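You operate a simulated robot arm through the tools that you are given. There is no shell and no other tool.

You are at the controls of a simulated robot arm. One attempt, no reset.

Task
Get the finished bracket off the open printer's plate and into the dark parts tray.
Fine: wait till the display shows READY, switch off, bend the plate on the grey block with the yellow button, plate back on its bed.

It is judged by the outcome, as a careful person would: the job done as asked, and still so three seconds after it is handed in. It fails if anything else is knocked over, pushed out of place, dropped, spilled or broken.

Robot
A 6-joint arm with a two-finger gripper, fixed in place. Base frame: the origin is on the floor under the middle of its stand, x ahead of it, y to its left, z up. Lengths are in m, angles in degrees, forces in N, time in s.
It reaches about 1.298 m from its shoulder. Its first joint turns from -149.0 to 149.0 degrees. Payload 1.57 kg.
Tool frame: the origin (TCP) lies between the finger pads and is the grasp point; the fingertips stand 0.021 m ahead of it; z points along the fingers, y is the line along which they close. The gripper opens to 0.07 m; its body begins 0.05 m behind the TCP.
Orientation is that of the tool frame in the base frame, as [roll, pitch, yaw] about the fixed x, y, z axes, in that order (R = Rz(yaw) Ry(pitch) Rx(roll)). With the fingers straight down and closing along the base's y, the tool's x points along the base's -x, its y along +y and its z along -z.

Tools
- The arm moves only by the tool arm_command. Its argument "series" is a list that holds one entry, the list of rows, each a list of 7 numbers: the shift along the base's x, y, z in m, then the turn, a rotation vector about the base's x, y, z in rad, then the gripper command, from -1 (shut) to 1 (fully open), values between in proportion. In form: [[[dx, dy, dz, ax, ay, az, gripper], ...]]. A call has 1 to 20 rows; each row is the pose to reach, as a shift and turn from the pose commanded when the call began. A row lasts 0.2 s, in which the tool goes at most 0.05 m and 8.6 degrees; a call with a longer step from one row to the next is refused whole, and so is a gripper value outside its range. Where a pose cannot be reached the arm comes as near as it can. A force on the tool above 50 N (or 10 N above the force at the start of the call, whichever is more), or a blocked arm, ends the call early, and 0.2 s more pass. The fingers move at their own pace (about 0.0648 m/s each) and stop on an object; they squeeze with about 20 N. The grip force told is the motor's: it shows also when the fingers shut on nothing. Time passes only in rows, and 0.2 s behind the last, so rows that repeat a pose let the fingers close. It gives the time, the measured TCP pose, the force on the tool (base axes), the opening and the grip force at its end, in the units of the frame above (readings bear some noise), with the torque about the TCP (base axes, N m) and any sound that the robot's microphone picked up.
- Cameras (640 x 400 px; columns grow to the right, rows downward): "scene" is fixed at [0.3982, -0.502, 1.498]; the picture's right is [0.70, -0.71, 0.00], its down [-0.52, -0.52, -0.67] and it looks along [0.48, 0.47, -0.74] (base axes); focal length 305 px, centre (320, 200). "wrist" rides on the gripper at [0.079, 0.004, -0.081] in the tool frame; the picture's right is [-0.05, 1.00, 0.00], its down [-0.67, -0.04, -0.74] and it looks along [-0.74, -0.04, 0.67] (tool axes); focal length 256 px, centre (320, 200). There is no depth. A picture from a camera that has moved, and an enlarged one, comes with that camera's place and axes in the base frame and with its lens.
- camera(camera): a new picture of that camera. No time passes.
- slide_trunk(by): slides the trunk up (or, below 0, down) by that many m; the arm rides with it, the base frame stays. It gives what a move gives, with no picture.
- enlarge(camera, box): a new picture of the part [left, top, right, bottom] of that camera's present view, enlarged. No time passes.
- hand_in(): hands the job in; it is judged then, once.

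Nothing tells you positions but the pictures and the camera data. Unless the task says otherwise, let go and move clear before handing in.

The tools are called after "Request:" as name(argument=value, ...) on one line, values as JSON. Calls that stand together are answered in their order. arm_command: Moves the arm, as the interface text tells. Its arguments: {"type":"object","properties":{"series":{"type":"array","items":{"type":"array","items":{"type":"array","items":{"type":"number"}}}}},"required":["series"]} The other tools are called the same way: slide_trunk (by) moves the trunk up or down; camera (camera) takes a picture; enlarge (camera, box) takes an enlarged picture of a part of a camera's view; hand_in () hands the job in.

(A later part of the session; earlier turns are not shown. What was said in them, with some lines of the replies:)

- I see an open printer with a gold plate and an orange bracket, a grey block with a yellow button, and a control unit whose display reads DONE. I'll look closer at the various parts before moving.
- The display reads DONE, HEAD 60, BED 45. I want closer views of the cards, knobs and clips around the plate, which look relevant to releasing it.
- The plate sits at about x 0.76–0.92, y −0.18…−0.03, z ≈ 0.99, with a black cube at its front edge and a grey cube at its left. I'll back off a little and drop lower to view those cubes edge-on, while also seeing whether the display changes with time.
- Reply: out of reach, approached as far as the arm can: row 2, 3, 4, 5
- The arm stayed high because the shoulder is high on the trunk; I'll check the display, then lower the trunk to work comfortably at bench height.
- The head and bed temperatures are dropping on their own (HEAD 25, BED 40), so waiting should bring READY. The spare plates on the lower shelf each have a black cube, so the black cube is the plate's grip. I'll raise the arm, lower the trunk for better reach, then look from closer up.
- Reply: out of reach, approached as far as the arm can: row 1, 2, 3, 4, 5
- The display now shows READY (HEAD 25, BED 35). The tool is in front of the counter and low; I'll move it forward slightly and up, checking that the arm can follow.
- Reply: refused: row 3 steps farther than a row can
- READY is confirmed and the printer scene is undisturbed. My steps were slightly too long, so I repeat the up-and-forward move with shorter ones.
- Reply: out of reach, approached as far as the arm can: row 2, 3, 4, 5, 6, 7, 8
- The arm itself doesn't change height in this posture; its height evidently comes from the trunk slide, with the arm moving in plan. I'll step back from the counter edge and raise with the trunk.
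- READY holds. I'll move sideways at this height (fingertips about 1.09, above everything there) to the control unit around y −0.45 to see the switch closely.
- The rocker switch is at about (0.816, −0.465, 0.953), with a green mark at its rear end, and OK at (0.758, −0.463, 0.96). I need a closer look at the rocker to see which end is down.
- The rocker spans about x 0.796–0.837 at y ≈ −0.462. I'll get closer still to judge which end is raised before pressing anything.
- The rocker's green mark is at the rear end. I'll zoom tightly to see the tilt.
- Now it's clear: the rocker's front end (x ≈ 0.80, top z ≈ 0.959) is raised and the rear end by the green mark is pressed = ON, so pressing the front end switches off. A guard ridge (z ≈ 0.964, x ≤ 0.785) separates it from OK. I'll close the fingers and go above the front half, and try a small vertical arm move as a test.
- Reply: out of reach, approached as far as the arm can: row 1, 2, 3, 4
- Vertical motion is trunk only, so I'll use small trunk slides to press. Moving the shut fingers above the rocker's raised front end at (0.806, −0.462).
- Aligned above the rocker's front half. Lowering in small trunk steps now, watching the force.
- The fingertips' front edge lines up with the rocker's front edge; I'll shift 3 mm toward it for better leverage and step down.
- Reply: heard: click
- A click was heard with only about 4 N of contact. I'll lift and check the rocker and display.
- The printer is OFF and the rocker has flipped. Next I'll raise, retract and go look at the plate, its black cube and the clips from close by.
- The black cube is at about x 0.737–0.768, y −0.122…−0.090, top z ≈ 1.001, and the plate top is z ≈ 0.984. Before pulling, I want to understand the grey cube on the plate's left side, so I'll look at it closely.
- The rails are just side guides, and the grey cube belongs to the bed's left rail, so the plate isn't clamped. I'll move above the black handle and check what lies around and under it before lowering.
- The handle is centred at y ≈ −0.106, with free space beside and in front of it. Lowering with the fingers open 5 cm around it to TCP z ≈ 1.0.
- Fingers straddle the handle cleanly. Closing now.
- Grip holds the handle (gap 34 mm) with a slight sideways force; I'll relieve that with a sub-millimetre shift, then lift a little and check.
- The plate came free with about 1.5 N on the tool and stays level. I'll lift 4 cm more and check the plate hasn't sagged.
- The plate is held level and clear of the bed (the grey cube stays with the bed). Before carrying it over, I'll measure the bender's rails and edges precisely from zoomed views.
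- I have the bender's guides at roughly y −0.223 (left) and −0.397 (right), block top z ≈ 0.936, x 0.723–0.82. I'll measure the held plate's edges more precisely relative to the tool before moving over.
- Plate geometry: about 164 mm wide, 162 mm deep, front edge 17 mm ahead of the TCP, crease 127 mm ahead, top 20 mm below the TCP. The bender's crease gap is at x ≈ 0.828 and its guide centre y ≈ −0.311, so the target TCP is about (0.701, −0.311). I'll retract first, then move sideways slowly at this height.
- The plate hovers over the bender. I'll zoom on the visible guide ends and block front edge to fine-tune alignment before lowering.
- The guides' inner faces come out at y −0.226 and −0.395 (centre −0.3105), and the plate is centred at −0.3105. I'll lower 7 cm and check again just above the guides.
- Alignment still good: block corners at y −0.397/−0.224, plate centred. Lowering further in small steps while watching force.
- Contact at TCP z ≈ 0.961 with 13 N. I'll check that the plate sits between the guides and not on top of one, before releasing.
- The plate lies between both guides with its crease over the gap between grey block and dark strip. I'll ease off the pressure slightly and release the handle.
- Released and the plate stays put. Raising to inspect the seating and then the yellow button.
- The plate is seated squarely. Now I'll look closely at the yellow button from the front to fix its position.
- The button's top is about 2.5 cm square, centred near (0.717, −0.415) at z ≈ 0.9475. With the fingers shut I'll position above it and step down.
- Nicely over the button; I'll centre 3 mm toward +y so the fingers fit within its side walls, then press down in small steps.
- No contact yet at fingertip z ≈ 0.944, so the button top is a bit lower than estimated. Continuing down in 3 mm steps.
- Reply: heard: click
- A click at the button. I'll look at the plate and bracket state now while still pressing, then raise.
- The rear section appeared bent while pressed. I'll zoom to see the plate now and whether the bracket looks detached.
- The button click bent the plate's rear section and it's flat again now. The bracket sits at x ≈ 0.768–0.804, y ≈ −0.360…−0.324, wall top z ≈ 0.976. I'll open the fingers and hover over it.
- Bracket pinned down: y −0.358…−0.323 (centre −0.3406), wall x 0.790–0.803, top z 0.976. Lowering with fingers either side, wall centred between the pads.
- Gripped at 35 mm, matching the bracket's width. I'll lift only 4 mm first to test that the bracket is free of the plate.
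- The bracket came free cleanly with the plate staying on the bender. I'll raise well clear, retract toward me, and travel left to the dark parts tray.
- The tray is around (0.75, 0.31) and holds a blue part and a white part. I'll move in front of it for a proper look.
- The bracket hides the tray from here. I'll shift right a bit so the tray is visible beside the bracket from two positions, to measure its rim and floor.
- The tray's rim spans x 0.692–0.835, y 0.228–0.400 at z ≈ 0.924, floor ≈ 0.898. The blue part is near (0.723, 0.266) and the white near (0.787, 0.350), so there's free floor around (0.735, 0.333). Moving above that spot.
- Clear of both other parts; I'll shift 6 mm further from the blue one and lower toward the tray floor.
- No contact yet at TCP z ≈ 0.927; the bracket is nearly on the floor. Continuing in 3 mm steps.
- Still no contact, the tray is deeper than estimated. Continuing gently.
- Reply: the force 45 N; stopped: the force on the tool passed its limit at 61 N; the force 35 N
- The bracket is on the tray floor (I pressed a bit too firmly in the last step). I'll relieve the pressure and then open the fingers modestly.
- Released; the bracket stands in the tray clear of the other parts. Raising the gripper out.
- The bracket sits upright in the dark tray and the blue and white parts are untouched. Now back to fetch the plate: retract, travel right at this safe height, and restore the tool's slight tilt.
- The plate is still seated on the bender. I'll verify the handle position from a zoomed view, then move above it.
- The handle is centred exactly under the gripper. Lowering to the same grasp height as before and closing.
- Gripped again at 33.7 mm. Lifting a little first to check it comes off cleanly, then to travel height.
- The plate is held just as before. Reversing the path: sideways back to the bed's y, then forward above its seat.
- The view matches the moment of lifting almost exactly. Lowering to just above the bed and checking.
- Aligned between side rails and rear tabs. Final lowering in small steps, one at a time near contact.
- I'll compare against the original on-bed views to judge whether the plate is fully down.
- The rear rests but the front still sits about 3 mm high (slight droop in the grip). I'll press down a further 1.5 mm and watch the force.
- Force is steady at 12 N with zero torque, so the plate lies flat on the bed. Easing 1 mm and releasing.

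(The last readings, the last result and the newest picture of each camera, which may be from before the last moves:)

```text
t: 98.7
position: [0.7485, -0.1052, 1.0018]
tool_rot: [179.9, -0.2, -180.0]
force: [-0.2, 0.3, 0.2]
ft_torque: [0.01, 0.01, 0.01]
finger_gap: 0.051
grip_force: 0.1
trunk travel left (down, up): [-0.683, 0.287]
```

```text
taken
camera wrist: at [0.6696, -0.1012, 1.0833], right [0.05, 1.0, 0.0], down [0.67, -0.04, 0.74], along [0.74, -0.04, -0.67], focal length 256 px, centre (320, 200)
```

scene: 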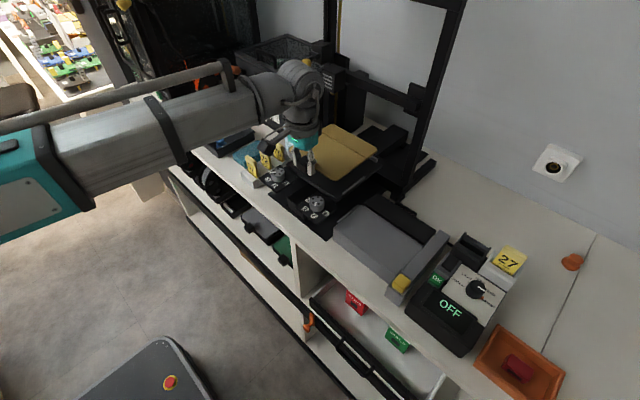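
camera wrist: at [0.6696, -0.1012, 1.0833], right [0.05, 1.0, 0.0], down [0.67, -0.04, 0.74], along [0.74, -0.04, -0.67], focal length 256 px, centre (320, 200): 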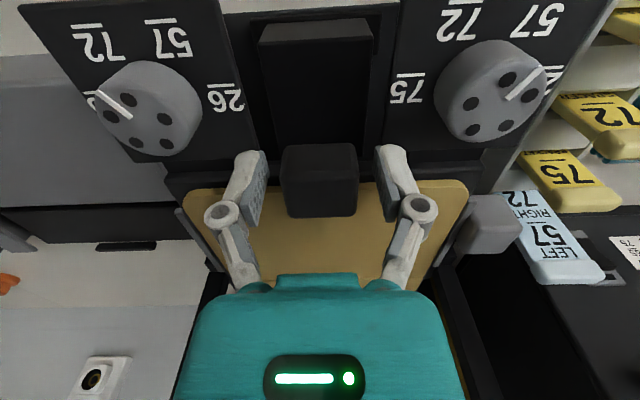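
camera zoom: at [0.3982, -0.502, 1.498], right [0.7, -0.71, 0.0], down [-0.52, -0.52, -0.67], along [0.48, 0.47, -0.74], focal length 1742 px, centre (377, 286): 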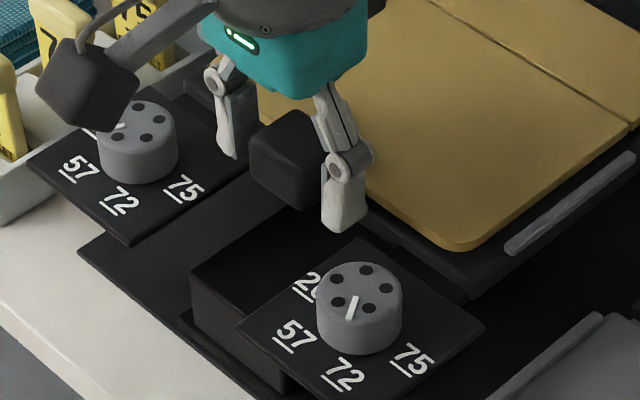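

Released. Raising straight up and comparing the plate with its original position.

Request:
slide_trunk(by=0.09)

Request:
arm_command(series=[[[-0.04, 0, 0, 0, 0, 0, 0.45], [-0.08, 0, 0, 0, 0, 0, 0.45], [-0.115, 0, 0, 0, 0, 0, 0.45], [-0.115, 0, 0, 0, 0, 0, 0.45]]])

Request:
enlarge(camera="scene", box=[270, 150, 350, 220])

Request:
enlarge(camera="scene", box=[240, 120, 440, 250])

Request:
enlarge(camera="scene", box=[340, 130, 440, 220])

Request:
enlarge(camera="wrist", box=[210, 70, 430, 270])

```text
t: 100.0
position: [0.7489, -0.1043, 1.0922]
tool_rot: [179.9, -0.1, 180.0]
force: [-0.6, -0.3, -0.6]
ft_torque: [0.01, -0.04, 0.03]
finger_gap: 0.0508
grip_force: 0.0
trunk travel left (down, up): [-0.773, 0.197]
```

```text
t: 101.0
position: [0.6329, -0.1036, 1.0926]
tool_rot: [179.9, -0.1, 180.0]
force: [-0.5, 0.4, 0.1]
ft_torque: [-0.03, 0.0, 0.02]
finger_gap: 0.0509
grip_force: 0.1
trunk travel left (down, up): [-0.773, 0.197]
```

```text
5.71 times, centred on (310, 185) of scene
camera zoom: at [0.3982, -0.502, 1.498], right [0.7, -0.71, 0.0], down [-0.52, -0.52, -0.67], along [0.48, 0.47, -0.74], focal length 1742 px, centre (377, 286)
```

zoom: 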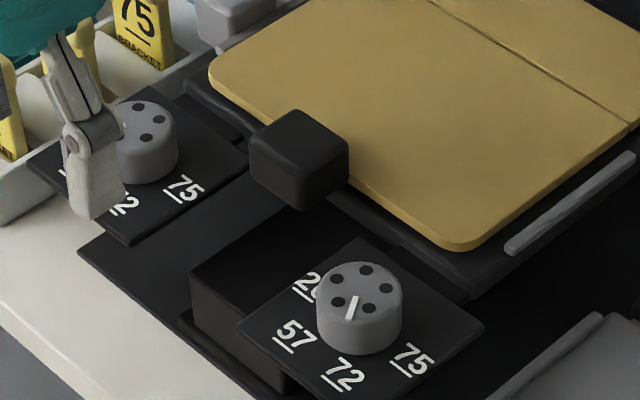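

```text
3.08 times, centred on (340, 185) of scene
camera zoom: at [0.3982, -0.502, 1.498], right [0.7, -0.71, 0.0], down [-0.52, -0.52, -0.67], along [0.48, 0.47, -0.74], focal length 938 px, centre (258, 246)
```

zoom: 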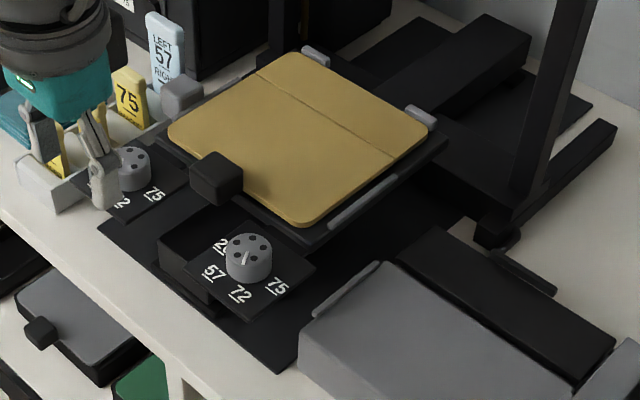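

```text
4.44 times, centred on (390, 175) of scene
camera zoom: at [0.3982, -0.502, 1.498], right [0.7, -0.71, 0.0], down [-0.52, -0.52, -0.67], along [0.48, 0.47, -0.74], focal length 1355 px, centre (9, 311)
```

zoom: 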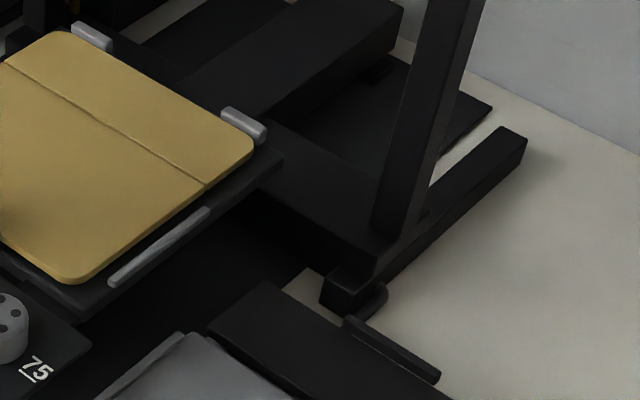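

```text
2.00 times, centred on (320, 170) of wrist
camera zoom: at [0.5542, -0.1006, 1.1733], right [0.05, 1.0, 0.0], down [0.67, -0.04, 0.74], along [0.74, -0.04, -0.67], focal length 512 px, centre (320, 260)
```

zoom: 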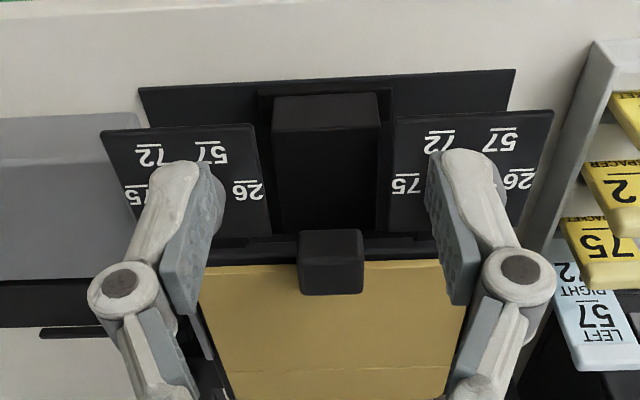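

The plate's front seems slightly higher (about 4 mm) than originally, so it may be resting on something. I'll zoom in around its edges.

Request:
enlarge(camera="scene", box=[310, 175, 350, 205])

Request:
enlarge(camera="scene", box=[340, 155, 385, 195])

Request:
enlarge(camera="scene", box=[285, 130, 330, 180])

Request:
enlarge(camera="scene", box=[330, 130, 385, 170])

```text
13.33 times, centred on (330, 190) of scene
camera zoom: at [0.3982, -0.502, 1.498], right [0.7, -0.71, 0.0], down [-0.52, -0.52, -0.67], along [0.48, 0.47, -0.74], focal length 4065 px, centre (187, 333)
```

zoom: 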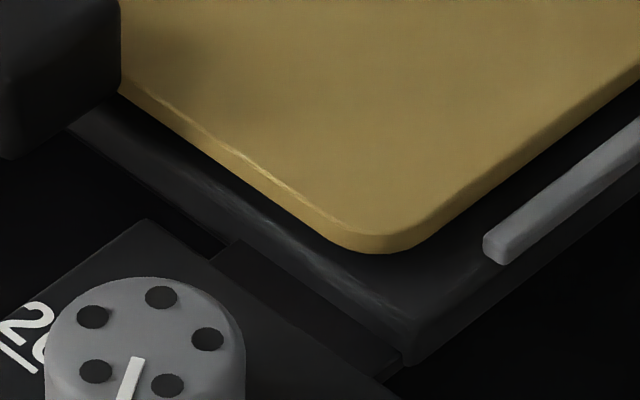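

```text
10.00 times, centred on (362, 175) of scene
camera zoom: at [0.3982, -0.502, 1.498], right [0.7, -0.71, 0.0], down [-0.52, -0.52, -0.67], along [0.48, 0.47, -0.74], focal length 3049 px, centre (-105, 450)
```

zoom: 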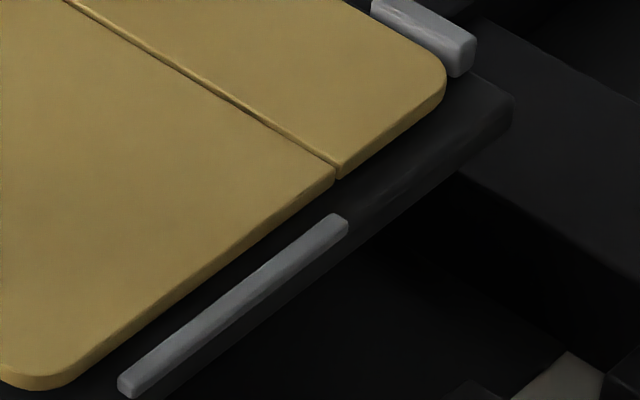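

```text
8.00 times, centred on (308, 155) of scene
camera zoom: at [0.3982, -0.502, 1.498], right [0.7, -0.71, 0.0], down [-0.52, -0.52, -0.67], along [0.48, 0.47, -0.74], focal length 2439 px, centre (420, 560)
```

zoom: 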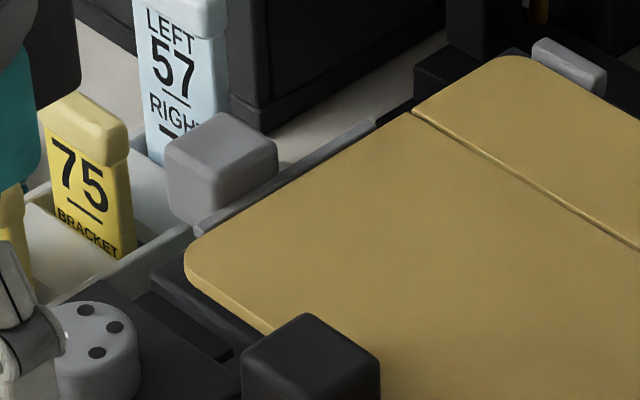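

```text
10.00 times, centred on (358, 150) of scene
camera zoom: at [0.3982, -0.502, 1.498], right [0.7, -0.71, 0.0], down [-0.52, -0.52, -0.67], along [0.48, 0.47, -0.74], focal length 3049 px, centre (-55, 700)
```

zoom: 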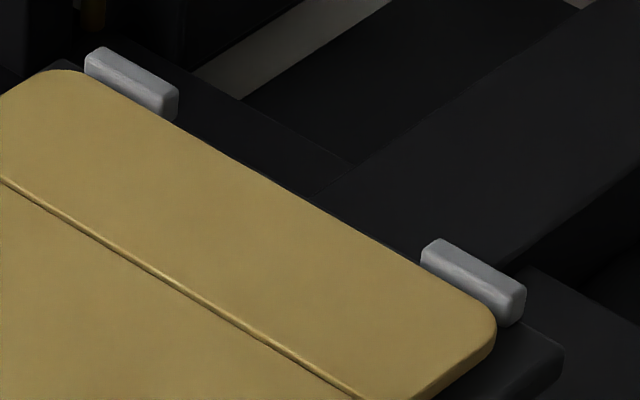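

I want precise measurements of the plate's tilt. I'll shut the fingers (less occlusion) and take zoomed wrist views from two positions.

Request:
arm_command(series=[[[0, 0, 0, 0, 0, 0, -1], [0, 0, 0, 0, 0, 0, -1], [0, 0, 0, 0, 0, 0, -1]]])

Request:
enlarge(camera="wrist", box=[210, 170, 310, 270])

Request:
enlarge(camera="wrist", box=[340, 170, 440, 270])

Request:
arm_command(series=[[[0.04, 0, 0, 0, 0, 0, -1], [0.08, 0, 0, 0, 0, 0, -1], [0.08, 0, 0, 0, 0, 0, -1]]])

Request:
enlarge(camera="wrist", box=[180, 120, 300, 270])

Request:
enlarge(camera="wrist", box=[340, 120, 460, 270])

```text
t: 101.8
position: [0.6325, -0.1033, 1.0919]
tool_rot: [179.8, -0.1, -180.0]
force: [-0.5, 0.1, -0.4]
ft_torque: [-0.01, 0.01, 0.0]
finger_gap: 0.0
grip_force: 20.2
trunk travel left (down, up): [-0.773, 0.197]
```

```text
4.00 times, centred on (260, 220) of wrist
camera zoom: at [0.5541, -0.1006, 1.1733], right [0.05, 1.0, 0.0], down [0.67, -0.04, 0.74], along [0.74, -0.04, -0.67], focal length 1024 px, centre (560, 120)
```

zoom: 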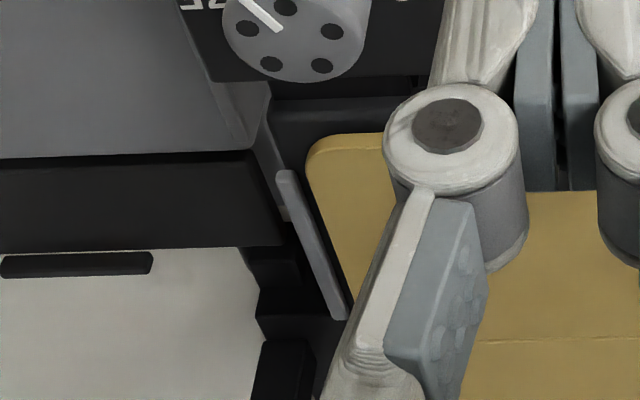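

```text
4.00 times, centred on (390, 220) of wrist
camera zoom: at [0.5541, -0.1006, 1.1733], right [0.05, 1.0, 0.0], down [0.67, -0.04, 0.74], along [0.74, -0.04, -0.67], focal length 1024 px, centre (40, 120)
```

zoom: 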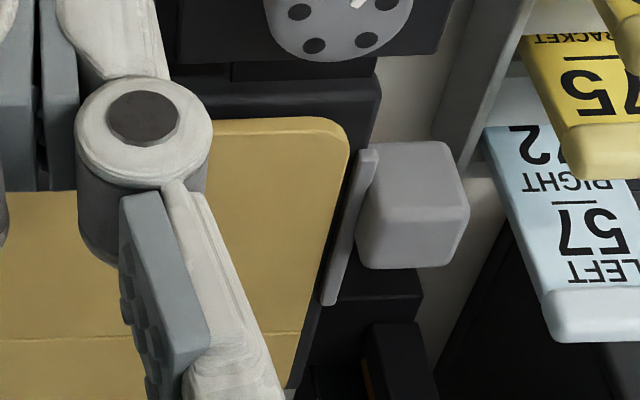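

```text
t: 102.6
position: [0.712, -0.1044, 1.0925]
tool_rot: [179.9, -0.1, -180.0]
force: [-0.2, -0.4, 0.1]
ft_torque: [-0.01, -0.03, -0.03]
finger_gap: 0.0
grip_force: 19.4
trunk travel left (down, up): [-0.773, 0.197]
```

```text
2.67 times, centred on (240, 195) of wrist
camera zoom: at [0.6335, -0.1009, 1.1734], right [0.05, 1.0, 0.0], down [0.67, -0.04, 0.74], along [0.74, -0.04, -0.67], focal length 683 px, centre (533, 213)
```

zoom: 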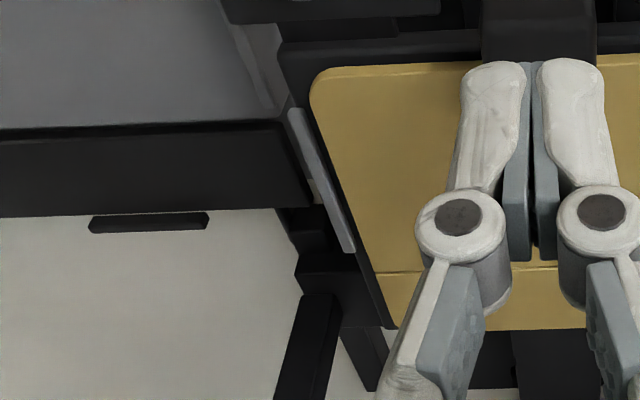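

```text
2.67 times, centred on (400, 195) of wrist
camera zoom: at [0.6335, -0.1009, 1.1734], right [0.05, 1.0, 0.0], down [0.67, -0.04, 0.74], along [0.74, -0.04, -0.67], focal length 683 px, centre (107, 213)
```

zoom: 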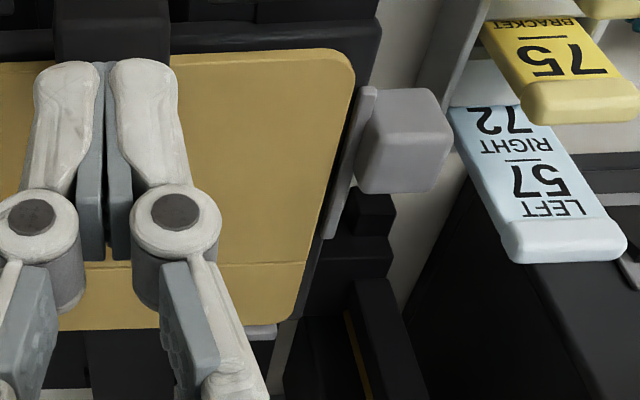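

Request:
enlarge(camera="scene", box=[250, 120, 400, 220])

Request:
enlarge(camera="scene", box=[250, 140, 350, 220])

```text
4.00 times, centred on (325, 170) of scene
camera zoom: at [0.3982, -0.502, 1.498], right [0.7, -0.71, 0.0], down [-0.52, -0.52, -0.67], along [0.48, 0.47, -0.74], focal length 1219 px, centre (300, 320)
```

zoom: 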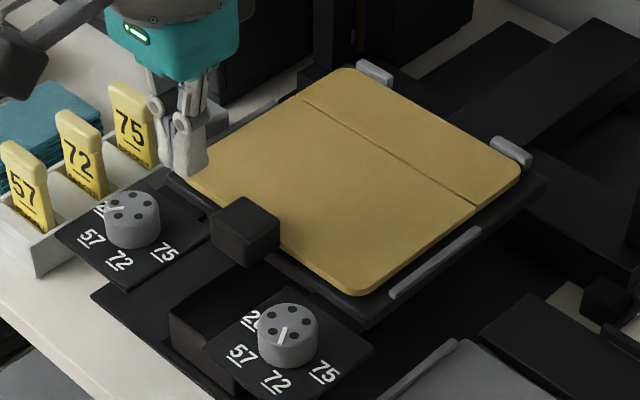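

```text
5.00 times, centred on (300, 180) of scene
camera zoom: at [0.3982, -0.502, 1.498], right [0.7, -0.71, 0.0], down [-0.52, -0.52, -0.67], along [0.48, 0.47, -0.74], focal length 1524 px, centre (420, 300)
```

zoom: 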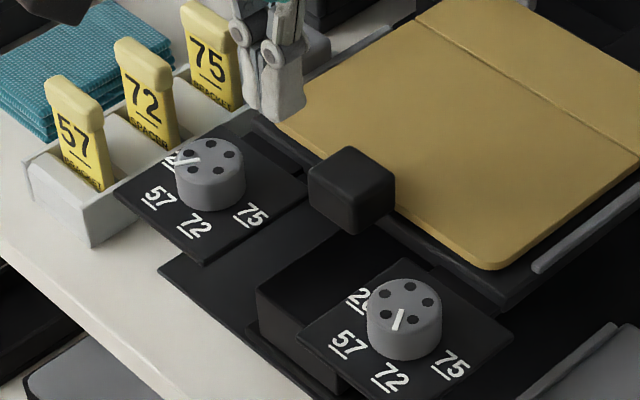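

The front edge still appears about 3 mm high compared with the original picture. I'll gently press on the plate's front middle with the closed fingertips to seat it, sensing contact height.

Request:
arm_command(series=[[[0.03, 0, 0, 0, 0, 0, -1], [0.06, 0, 0, 0, 0, 0, -1], [0.085, 0, 0, 0, 0, 0, -1], [0.085, 0, 0, 0, 0, 0, -1]]])

Request:
slide_trunk(by=-0.08)

Request:
enlarge(camera="scene", box=[270, 120, 390, 210])

```text
t: 103.6
position: [0.7975, -0.1033, 1.0925]
tool_rot: [179.9, -0.2, -180.0]
force: [0.7, 0.0, -0.5]
ft_torque: [0.01, -0.01, 0.01]
finger_gap: 0.0
grip_force: 19.8
trunk travel left (down, up): [-0.773, 0.197]
```

```text
t: 104.8
position: [0.7983, -0.1043, 1.0139]
tool_rot: [180.0, -0.1, 180.0]
force: [0.5, 0.3, 0.0]
ft_torque: [-0.02, -0.02, 0.0]
finger_gap: 0.0
grip_force: 20.0
trunk travel left (down, up): [-0.693, 0.277]
```

```text
4.44 times, centred on (330, 165) of scene
camera zoom: at [0.3982, -0.502, 1.498], right [0.7, -0.71, 0.0], down [-0.52, -0.52, -0.67], along [0.48, 0.47, -0.74], focal length 1355 px, centre (276, 356)
```

zoom: 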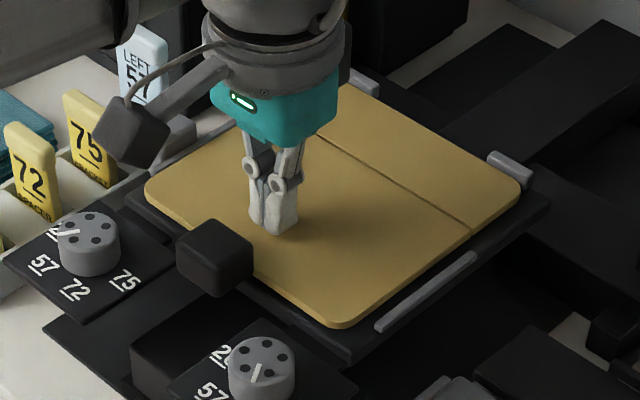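

Request:
slide_trunk(by=-0.005)

Request:
slide_trunk(by=-0.002)

Request:
slide_trunk(by=-0.001)

```text
t: 105.3
position: [0.7976, -0.1038, 1.0082]
tool_rot: [180.0, 0.1, 180.0]
force: [7.5, -0.8, 25.5]
ft_torque: [-0.04, -0.18, -0.01]
finger_gap: 0.0059
grip_force: 20.9
trunk travel left (down, up): [-0.688, 0.282]
```

```text
t: 105.8
position: [0.797, -0.1035, 1.0088]
tool_rot: [179.9, 0.3, -179.9]
force: [2.0, -1.0, 36.8]
ft_torque: [0.02, -0.08, 0.03]
finger_gap: 0.0061
grip_force: 19.7
trunk travel left (down, up): [-0.687, 0.283]
stopped: the force on the tool passed its limit at 52 N (the readings are from after the stop); the commanded pose is now the measured one
```

```text
t: 106.4
position: [0.7975, -0.1044, 1.0073]
tool_rot: [180.0, 0.4, -179.9]
force: [0.7, -0.6, 44.8]
ft_torque: [-0.01, -0.06, -0.01]
finger_gap: 0.0058
grip_force: 19.9
trunk travel left (down, up): [-0.687, 0.283]
stopped: the force on the tool passed its limit at 50 N (the readings are from after the stop); the commanded pose is now the measured one
```

Contact came sooner than expected and the plate is firmly supported there; I pressed harder than intended, so I'll lift off right away and re-inspect.

Request:
slide_trunk(by=0.03)

Request:
slide_trunk(by=0.055)

Request:
arm_command(series=[[[-0.04, 0, 0, 0, 0.005, 0, -1], [-0.08, 0, 0, 0, 0.005, 0, -1], [-0.12, 0, 0, 0, 0.005, 0, -1], [-0.165, 0, 0, 0, 0.005, 0, -1], [-0.165, 0, 0, 0, 0.005, 0, -1]]])

Request:
enlarge(camera="scene", box=[250, 140, 350, 220])

Request:
enlarge(camera="scene", box=[240, 120, 440, 250])

```text
t: 107.2
position: [0.8004, -0.1041, 1.0343]
tool_rot: [179.9, 0.2, -180.0]
force: [-1.2, -0.2, -0.3]
ft_torque: [-0.02, -0.04, 0.02]
finger_gap: 0.0001
grip_force: 20.1
trunk travel left (down, up): [-0.717, 0.253]
```

```text
t: 108.1
position: [0.7992, -0.1045, 1.0902]
tool_rot: [180.0, 0.3, 180.0]
force: [-0.9, 0.4, 1.2]
ft_torque: [-0.02, 0.07, 0.0]
finger_gap: 0.0001
grip_force: 20.1
trunk travel left (down, up): [-0.772, 0.198]
```

```text
t: 109.3
position: [0.6352, -0.1042, 1.0897]
tool_rot: [180.0, -0.2, -179.9]
force: [-0.4, -0.6, 0.7]
ft_torque: [-0.01, 0.01, 0.04]
finger_gap: 0.0
grip_force: 20.1
trunk travel left (down, up): [-0.772, 0.198]
```

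```text
5.00 times, centred on (300, 180) of scene
camera zoom: at [0.3982, -0.502, 1.498], right [0.7, -0.71, 0.0], down [-0.52, -0.52, -0.67], along [0.48, 0.47, -0.74], focal length 1524 px, centre (420, 300)
```

zoom: 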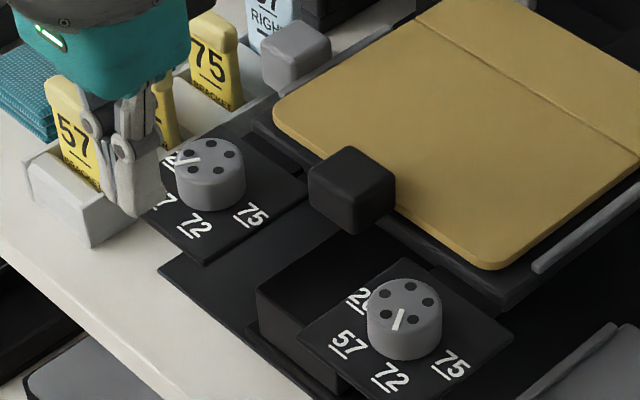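

```text
3.08 times, centred on (340, 185) of scene
camera zoom: at [0.3982, -0.502, 1.498], right [0.7, -0.71, 0.0], down [-0.52, -0.52, -0.67], along [0.48, 0.47, -0.74], focal length 938 px, centre (258, 246)
```

zoom: 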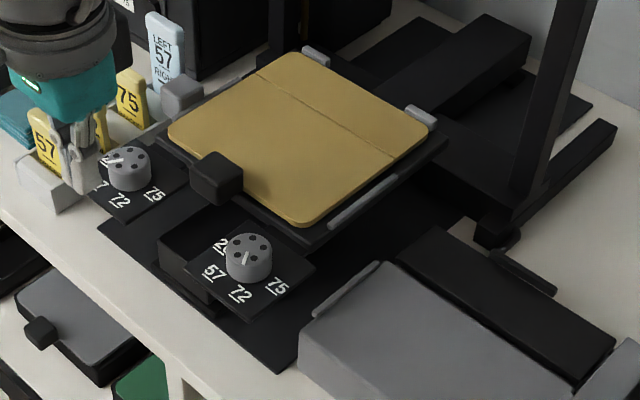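

I'll reproduce the exact earlier wrist viewpoint (camera at 0.5544, −0.100, 1.1707) so I can compare the plate and handle with the original picture directly.

Request:
arm_command(series=[[[0, 0, 0, 0, 0, 0, 1], [0, 0, 0, 0, 0, 0, 1], [0, 0, 0, 0, 0, 0, 1]]])

Request:
enlarge(camera="wrist", box=[270, 160, 380, 240])

```text
t: 110.1
position: [0.6353, -0.1053, 1.0897]
tool_rot: [180.0, -0.1, 180.0]
force: [-0.1, 0.1, 0.1]
ft_torque: [0.01, -0.01, -0.02]
finger_gap: 0.0697
grip_force: 0.1
trunk travel left (down, up): [-0.772, 0.198]
```

```text
5.00 times, centred on (325, 200) of wrist
camera zoom: at [0.557, -0.1012, 1.1714], right [0.05, 1.0, 0.0], down [0.67, -0.04, 0.74], along [0.74, -0.04, -0.67], focal length 1280 px, centre (295, 200)
```

zoom: 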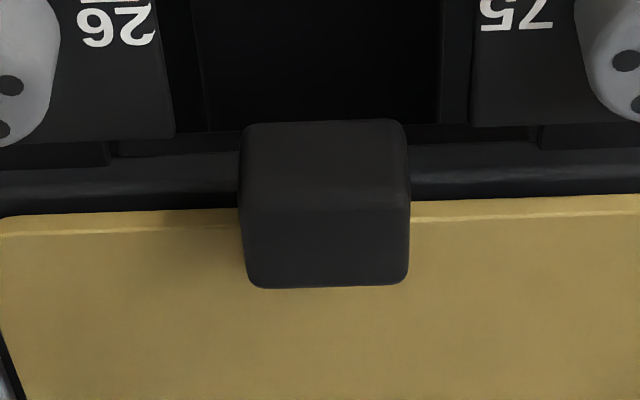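

Request:
enlarge(camera="scene", box=[270, 110, 350, 170])

Request:
enlarge(camera="scene", box=[340, 130, 440, 220])

Request:
enlarge(camera="scene", box=[270, 150, 350, 220])

```text
6.67 times, centred on (310, 140) of scene
camera zoom: at [0.3982, -0.502, 1.498], right [0.7, -0.71, 0.0], down [-0.52, -0.52, -0.67], along [0.48, 0.47, -0.74], focal length 2032 px, centre (387, 600)
```

zoom: 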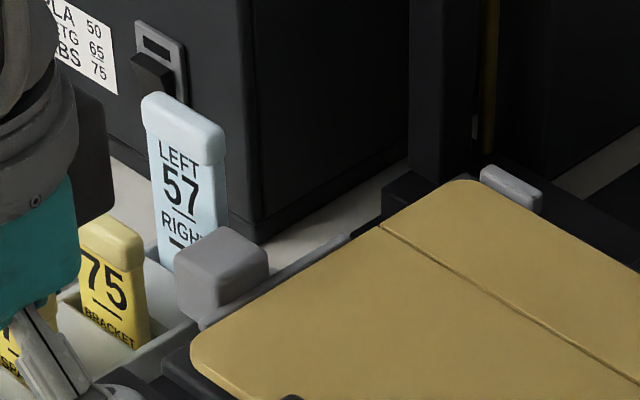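

```text
4.44 times, centred on (390, 175) of scene
camera zoom: at [0.3982, -0.502, 1.498], right [0.7, -0.71, 0.0], down [-0.52, -0.52, -0.67], along [0.48, 0.47, -0.74], focal length 1355 px, centre (9, 311)
```

zoom: 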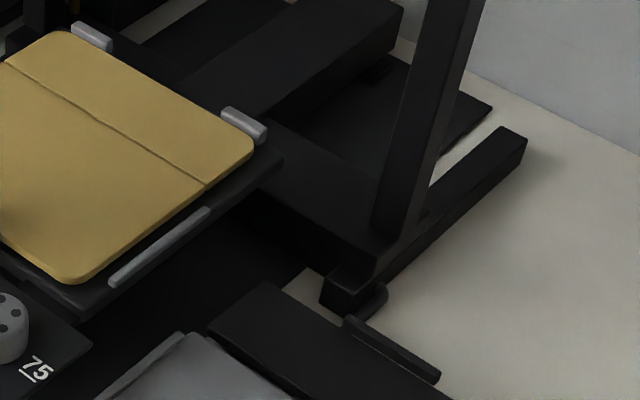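

```text
5.71 times, centred on (310, 185) of scene
camera zoom: at [0.3982, -0.502, 1.498], right [0.7, -0.71, 0.0], down [-0.52, -0.52, -0.67], along [0.48, 0.47, -0.74], focal length 1742 px, centre (377, 286)
```

zoom: 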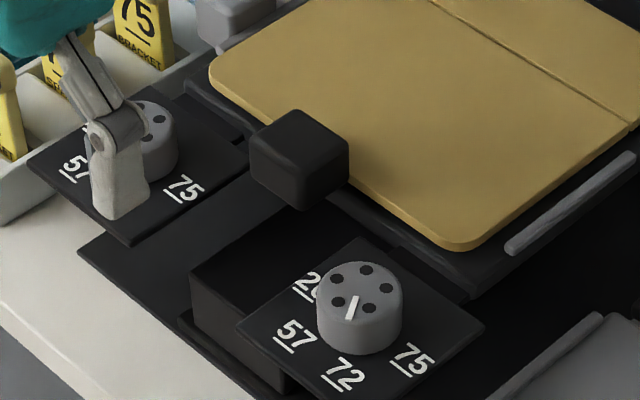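

The whole plate seems to sit roughly 4 mm higher than before, although it's centred between the rails. I'll zoom hard on its edges to see whether there's a gap beneath it.

Request:
enlarge(camera="scene", box=[325, 178, 349, 202])

Request:
enlarge(camera="scene", box=[362, 148, 386, 172])

Request:
enlarge(camera="scene", box=[326, 128, 350, 146])

Request:
enlarge(camera="scene", box=[290, 155, 320, 185])

```text
16.00 times, centred on (337, 190) of scene
camera zoom: at [0.3982, -0.502, 1.498], right [0.7, -0.71, 0.0], down [-0.52, -0.52, -0.67], along [0.48, 0.47, -0.74], focal length 4878 px, centre (48, 360)
```

zoom: 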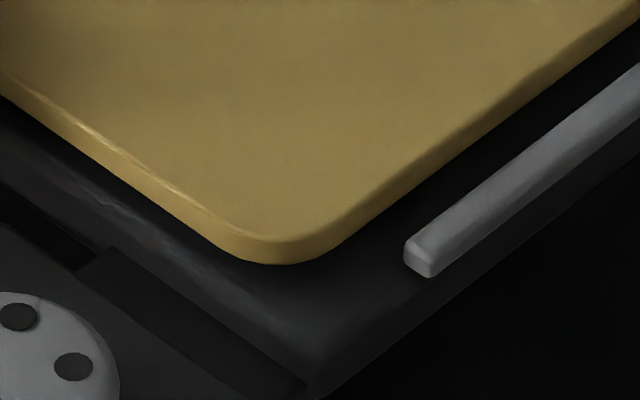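

```text
16.00 times, centred on (374, 160) of scene
camera zoom: at [0.3982, -0.502, 1.498], right [0.7, -0.71, 0.0], down [-0.52, -0.52, -0.67], along [0.48, 0.47, -0.74], focal length 4878 px, centre (-544, 840)
```

zoom: 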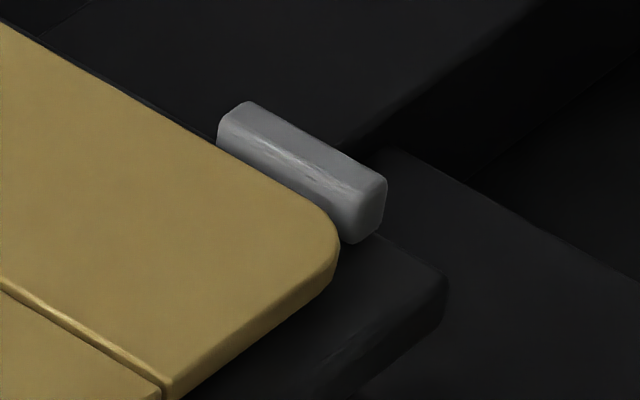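

```text
16.00 times, centred on (338, 137) of scene
camera zoom: at [0.3982, -0.502, 1.498], right [0.7, -0.71, 0.0], down [-0.52, -0.52, -0.67], along [0.48, 0.47, -0.74], focal length 4878 px, centre (32, 1208)
```

zoom: 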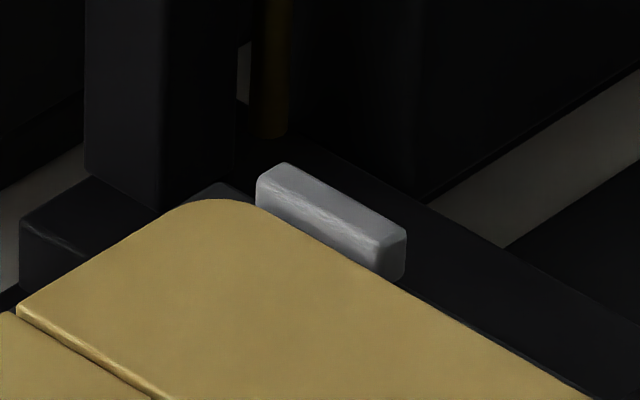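

```text
13.33 times, centred on (305, 170) of scene
camera zoom: at [0.3982, -0.502, 1.498], right [0.7, -0.71, 0.0], down [-0.52, -0.52, -0.67], along [0.48, 0.47, -0.74], focal length 4065 px, centre (520, 600)
```

zoom: 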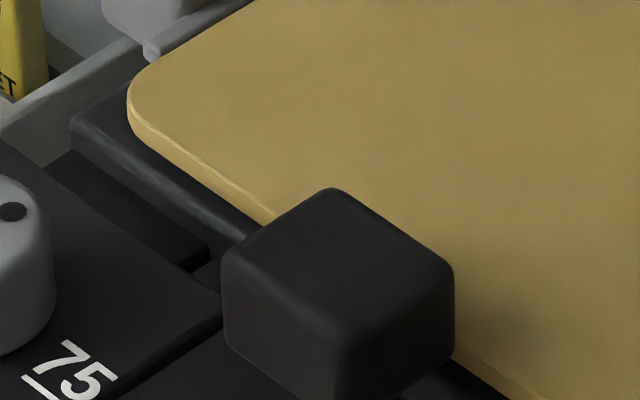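

The evidence suggests the bed's magnets caught the plate when I paused a few millimetres above it, leaving it slightly high. I'll re-seat it: grip the handle again, lift a little, and lower in one continuous motion down to the original seat height.

Request:
arm_command(series=[[[0.04, 0, 0, 0, 0, 0, 0.45], [0.08, 0, 0, 0, 0, 0, 0.45], [0.1127, 0, 0, 0, 0, 0, 0.45], [0.1127, 0, 0, 0, 0, 0, 0.45], [0.1127, 0, 0, 0, 0, 0, 0.45]]])

Request:
slide_trunk(by=-0.06)

Request:
camera(camera="wrist")

Request:
enlarge(camera="wrist", box=[260, 90, 380, 200])

```text
t: 111.3
position: [0.748, -0.1038, 1.0901]
tool_rot: [-179.9, -0.1, -179.9]
force: [0.0, -0.6, 0.5]
ft_torque: [0.0, 0.03, 0.0]
finger_gap: 0.0507
grip_force: 0.2
trunk travel left (down, up): [-0.772, 0.198]
```

```text
t: 112.3
position: [0.7494, -0.1044, 1.0291]
tool_rot: [180.0, -0.1, 180.0]
force: [0.4, 0.2, -0.4]
ft_torque: [-0.01, 0.04, -0.05]
finger_gap: 0.0507
grip_force: 0.0
trunk travel left (down, up): [-0.712, 0.258]
```

```text
taken
camera wrist: at [0.6705, -0.1009, 1.1114], right [0.05, 1.0, 0.0], down [0.67, -0.04, 0.74], along [0.74, -0.04, -0.67], focal length 256 px, centre (320, 200)
```

wrist: 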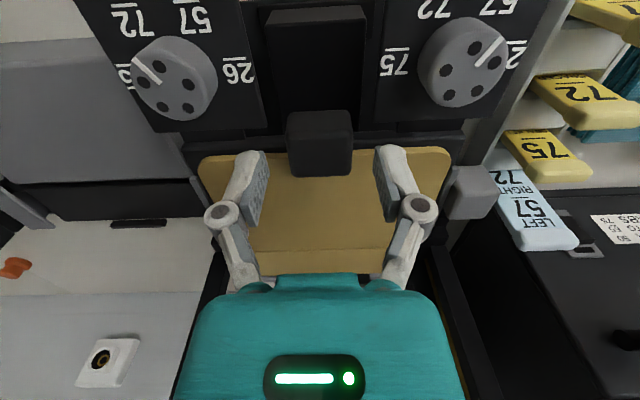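

```text
3.64 times, centred on (320, 145) of wrist
camera zoom: at [0.6705, -0.1009, 1.1114], right [0.05, 1.0, 0.0], down [0.67, -0.04, 0.74], along [0.74, -0.04, -0.67], focal length 931 px, centre (320, 400)
```

zoom: 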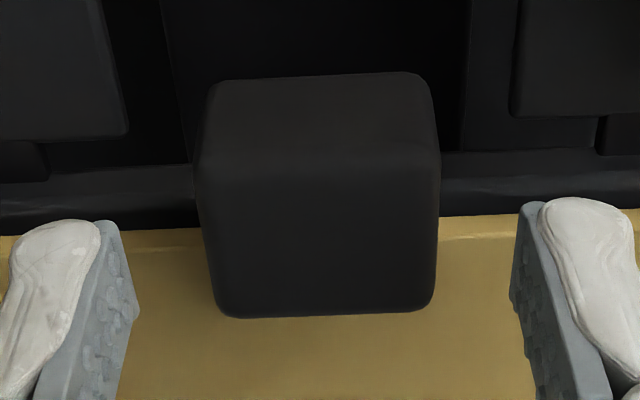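

Handle is centred. Small correction, lower around it and grip.

Request:
arm_command(series=[[[-0.0008, -0.0004, 0, 0, 0, 0, 0.45], [-0.0008, -0.0004, 0, 0, 0, 0, 0.45]]])

Request:
slide_trunk(by=-0.027)

Request:
arm_command(series=[[[0, 0, 0, 0, 0, 0, 0.1], [0, 0, 0, 0, 0, 0, -1], [0, 0, 0, 0, 0, 0, -1], [0, 0, 0, 0, 0, 0, -1], [0, 0, 0, 0, 0, 0, -1]]])

Request:
slide_trunk(by=0.018)

Request:
enlarge(camera="scene", box=[250, 120, 400, 220])

Request:
camera(camera="wrist")

```text
t: 112.9
position: [0.7489, -0.1037, 1.0299]
tool_rot: [-180.0, -0.1, 179.9]
force: [0.5, 0.2, 0.4]
ft_torque: [-0.01, 0.02, 0.03]
finger_gap: 0.0505
grip_force: 0.1
trunk travel left (down, up): [-0.712, 0.258]
```

```text
t: 113.7
position: [0.7487, -0.1049, 1.0035]
tool_rot: [180.0, -0.1, 180.0]
force: [0.2, 0.5, 0.3]
ft_torque: [0.01, 0.02, -0.02]
finger_gap: 0.0507
grip_force: 0.0
trunk travel left (down, up): [-0.685, 0.285]
```

```text
t: 114.9
position: [0.747, -0.1046, 1.0038]
tool_rot: [180.0, -0.1, -179.9]
force: [0.9, 1.2, 2.3]
ft_torque: [0.01, 0.04, 0.05]
finger_gap: 0.0334
grip_force: 20.1
trunk travel left (down, up): [-0.685, 0.285]
```

```text
t: 115.5
position: [0.7476, -0.106, 1.0204]
tool_rot: [-180.0, -0.2, -179.9]
force: [0.2, 0.3, -1.1]
ft_torque: [-0.02, 0.12, -0.01]
finger_gap: 0.0339
grip_force: 19.9
trunk travel left (down, up): [-0.703, 0.267]
```

```text
4.00 times, centred on (325, 170) of scene
camera zoom: at [0.3982, -0.502, 1.498], right [0.7, -0.71, 0.0], down [-0.52, -0.52, -0.67], along [0.48, 0.47, -0.74], focal length 1219 px, centre (300, 320)
```

zoom: 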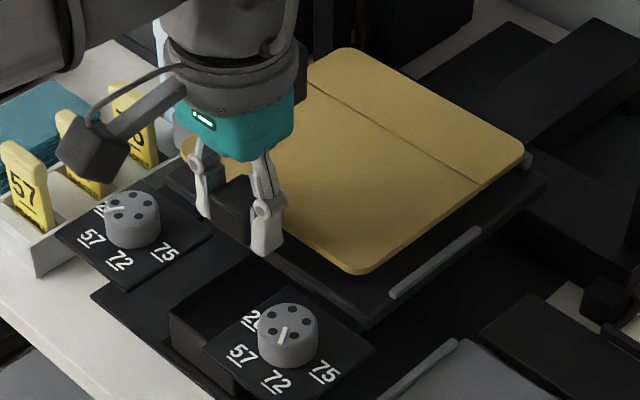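

```text
taken
camera wrist: at [0.6699, -0.1014, 1.1023], right [0.05, 1.0, 0.0], down [0.67, -0.04, 0.74], along [0.74, -0.04, -0.67], focal length 256 px, centre (320, 200)
```

wrist: 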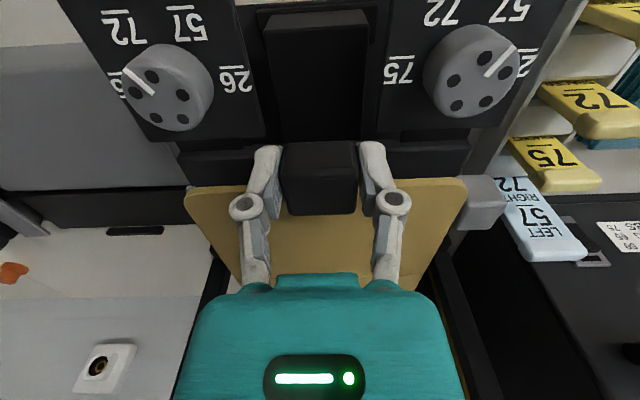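

The plate lifted easily (so it was only lightly held). Now lowering in one continuous slide to the original seat height.

Request:
slide_trunk(by=-0.0235)

Request:
enlarge(camera="scene", box=[250, 120, 400, 220])

Request:
enlarge(camera="scene", box=[325, 178, 349, 202])

Request:
enlarge(camera="scene", box=[270, 150, 350, 220])

```text
t: 116.2
position: [0.747, -0.1045, 0.9972]
tool_rot: [180.0, 0.0, -180.0]
force: [-0.1, -0.4, 2.0]
ft_torque: [0.01, -0.32, 0.0]
finger_gap: 0.0337
grip_force: 20.1
trunk travel left (down, up): [-0.679, 0.291]
```

```text
4.00 times, centred on (325, 170) of scene
camera zoom: at [0.3982, -0.502, 1.498], right [0.7, -0.71, 0.0], down [-0.52, -0.52, -0.67], along [0.48, 0.47, -0.74], focal length 1219 px, centre (300, 320)
```

zoom: 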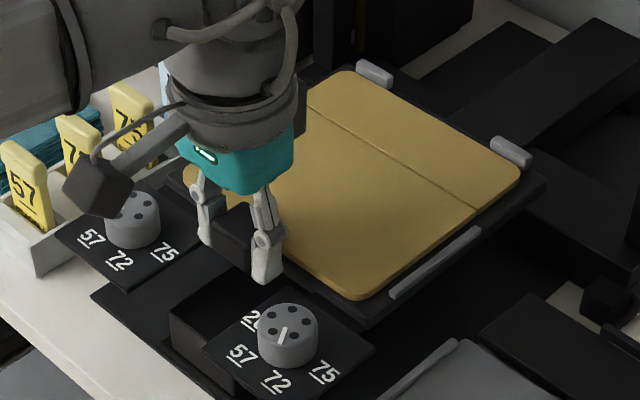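

```text
16.00 times, centred on (337, 190) of scene
camera zoom: at [0.3982, -0.502, 1.498], right [0.7, -0.71, 0.0], down [-0.52, -0.52, -0.67], along [0.48, 0.47, -0.74], focal length 4878 px, centre (48, 360)
```

zoom: 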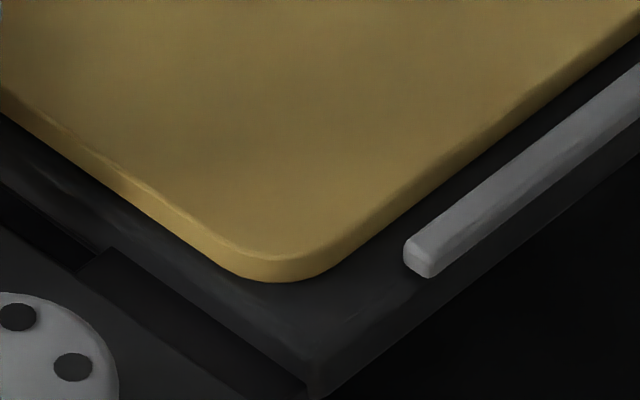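

```text
5.71 times, centred on (310, 185) of scene
camera zoom: at [0.3982, -0.502, 1.498], right [0.7, -0.71, 0.0], down [-0.52, -0.52, -0.67], along [0.48, 0.47, -0.74], focal length 1742 px, centre (377, 286)
```

zoom: 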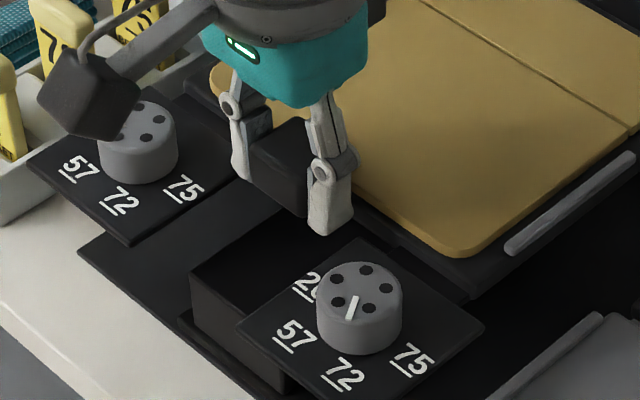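

Now the plate sits flush: the front corner is back at its original pixel position and the shadow gap is gone. Releasing the handle.

Request:
arm_command(series=[[[0, 0, 0, 0, 0, 0, 0], [0, 0, 0, 0, 0, 0, 0.45], [0, 0, 0, 0, 0, 0, 0.45], [0, 0, 0, 0, 0, 0, 0.45]]])

Request:
slide_trunk(by=0.09)

Request:
arm_command(series=[[[-0.04, 0, 0, 0, 0, 0, 0.45], [-0.08, 0, 0, 0, 0, 0, 0.45], [-0.115, 0, 0, 0, 0, 0, 0.45], [-0.115, 0, 0, 0, 0, 0, 0.45]]])

Request:
enlarge(camera="scene", box=[270, 150, 350, 220])

Request:
enlarge(camera="scene", box=[325, 178, 349, 202])

Request:
enlarge(camera="scene", box=[240, 120, 440, 250])

Request:
enlarge(camera="scene", box=[362, 148, 386, 172])

```text
t: 117.2
position: [0.7467, -0.1053, 0.9977]
tool_rot: [180.0, -0.1, -179.9]
force: [0.1, 0.0, -0.4]
ft_torque: [-0.03, 0.01, 0.01]
finger_gap: 0.0507
grip_force: 0.1
trunk travel left (down, up): [-0.679, 0.291]
```

```text
t: 118.5
position: [0.7495, -0.1055, 1.0879]
tool_rot: [-180.0, -0.1, -180.0]
force: [-0.9, -1.1, -0.2]
ft_torque: [-0.02, 0.01, 0.0]
finger_gap: 0.051
grip_force: 0.0
trunk travel left (down, up): [-0.769, 0.201]
```

```text
t: 119.5
position: [0.6334, -0.1032, 1.0876]
tool_rot: [180.0, 0.0, 180.0]
force: [-0.9, 0.3, 0.7]
ft_torque: [0.02, -0.01, -0.01]
finger_gap: 0.0506
grip_force: 0.0
trunk travel left (down, up): [-0.769, 0.201]
```

```text
5.71 times, centred on (310, 185) of scene
camera zoom: at [0.3982, -0.502, 1.498], right [0.7, -0.71, 0.0], down [-0.52, -0.52, -0.67], along [0.48, 0.47, -0.74], focal length 1742 px, centre (377, 286)
```

zoom: 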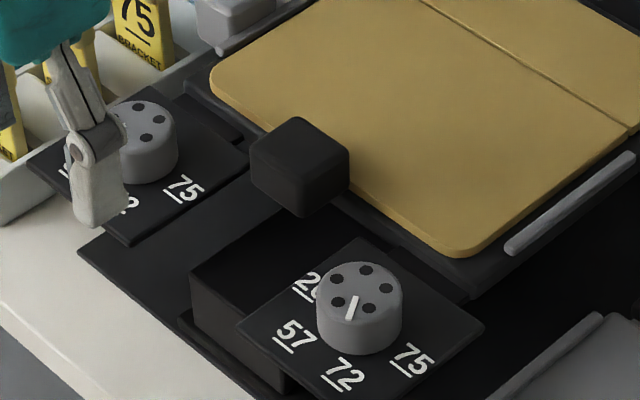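

```text
16.00 times, centred on (337, 190) of scene
camera zoom: at [0.3982, -0.502, 1.498], right [0.7, -0.71, 0.0], down [-0.52, -0.52, -0.67], along [0.48, 0.47, -0.74], focal length 4878 px, centre (48, 360)
```

zoom: 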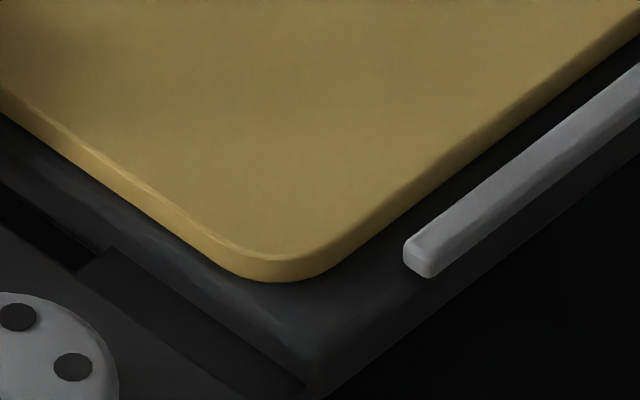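

```text
3.08 times, centred on (340, 185) of scene
camera zoom: at [0.3982, -0.502, 1.498], right [0.7, -0.71, 0.0], down [-0.52, -0.52, -0.67], along [0.48, 0.47, -0.74], focal length 938 px, centre (258, 246)
```

zoom: 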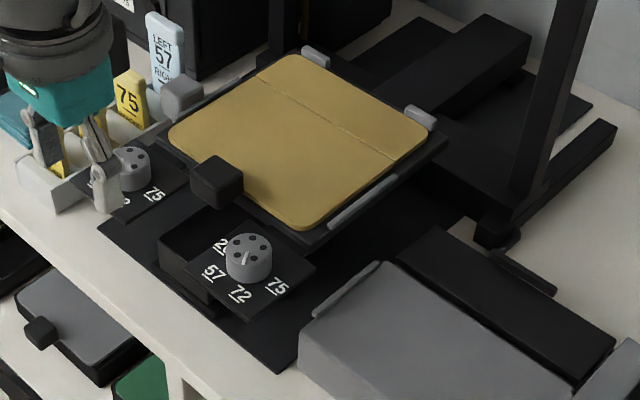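

```text
16.00 times, centred on (374, 160) of scene
camera zoom: at [0.3982, -0.502, 1.498], right [0.7, -0.71, 0.0], down [-0.52, -0.52, -0.67], along [0.48, 0.47, -0.74], focal length 4878 px, centre (-544, 840)
```

zoom: 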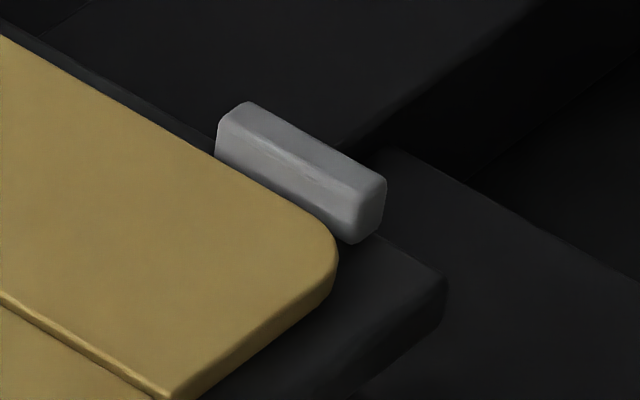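

Handle and plate now match the original pixel positions, flush on the bed. I'll raise the arm clear and do a final check of the whole scene, tray and display.

Request:
slide_trunk(by=0.1)

Request:
camera(camera="scene")

Request:
camera(camera="wrist")

Request:
enlarge(camera="scene", box=[160, 80, 310, 200])

Request:
enlarge(camera="scene", box=[320, 190, 560, 390])

```text
t: 120.8
position: [0.6335, -0.1046, 1.1877]
tool_rot: [179.9, -0.2, -180.0]
force: [0.7, -0.9, 0.6]
ft_torque: [-0.01, 0.02, 0.0]
finger_gap: 0.0509
grip_force: 0.0
trunk travel left (down, up): [-0.869, 0.101]
```

```text
taken
```

scene: 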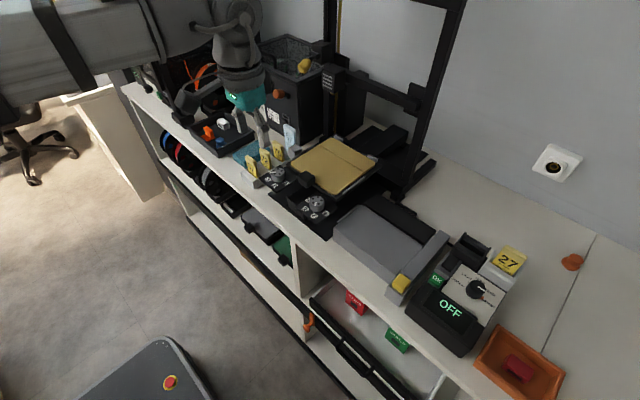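

```text
taken
camera wrist: at [0.5552, -0.1006, 1.2688], right [0.05, 1.0, 0.0], down [0.67, -0.04, 0.74], along [0.74, -0.04, -0.67], focal length 256 px, centre (320, 200)
```

wrist: 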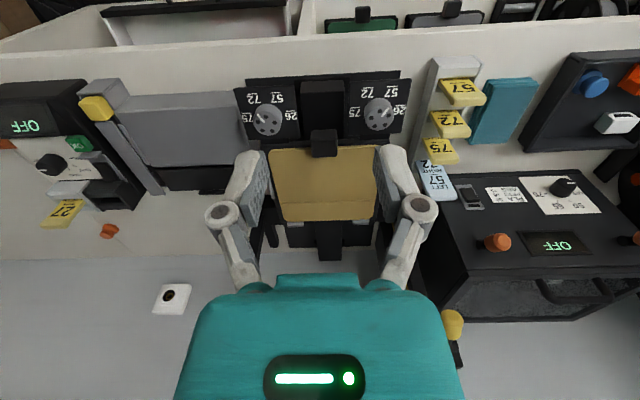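

```text
3.33 times, centred on (235, 140) of scene
camera zoom: at [0.3982, -0.502, 1.498], right [0.7, -0.71, 0.0], down [-0.52, -0.52, -0.67], along [0.48, 0.47, -0.74], focal length 1016 px, centre (603, 400)
```

zoom: 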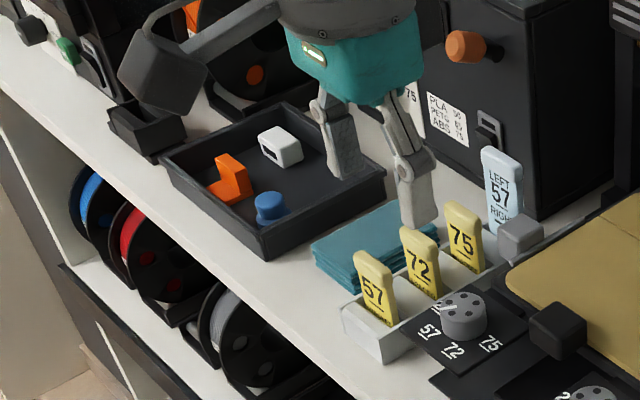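

```text
2.00 times, centred on (440, 290) of scene
camera zoom: at [0.3982, -0.502, 1.498], right [0.7, -0.71, 0.0], down [-0.52, -0.52, -0.67], along [0.48, 0.47, -0.74], focal length 610 px, centre (80, 20)
```

zoom: 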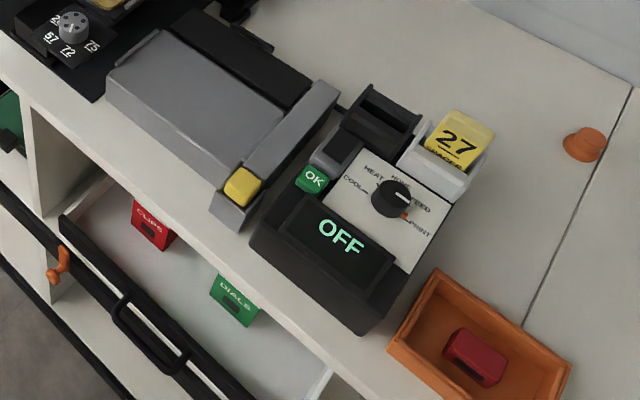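

The bracket stands in the dark tray, the printer shows OFF, and the plate is back flush on its bed. The bender, cards, dials and other parts look unchanged. The gripper is empty and clear of everything, so I'm handing in.

Request:
hand_in()

```text
The job is handed in.
```

The bracket is in the dark parts tray, and the empty plate is back flat on its bed.

- **Switch off:** I waited until the display showed READY (HEAD 25, BED 35), then switched off. It now reads OFF.
- **Bending the plate:** I set the plate on the grey block and pressed the yellow button once. The bracket then lifted off without pulling the plate with it.
- **Bracket:** It stands upright in the tray, clear of the blue and white parts already there. I set it down harder than I meant to: the force peaked at about 61 N against the tray floor. I saw no damage.
- **Plate:** My first placement left it about 4 mm high. I pressed on it to seat it, up to about 50 N, and it didn't move. I then lifted it and lowered it again in one motion, and it now matches its position in the pictures from the start.

In the final pictures nothing else looked moved or knocked over. The gripper was empty and clear of everything when I handed in.
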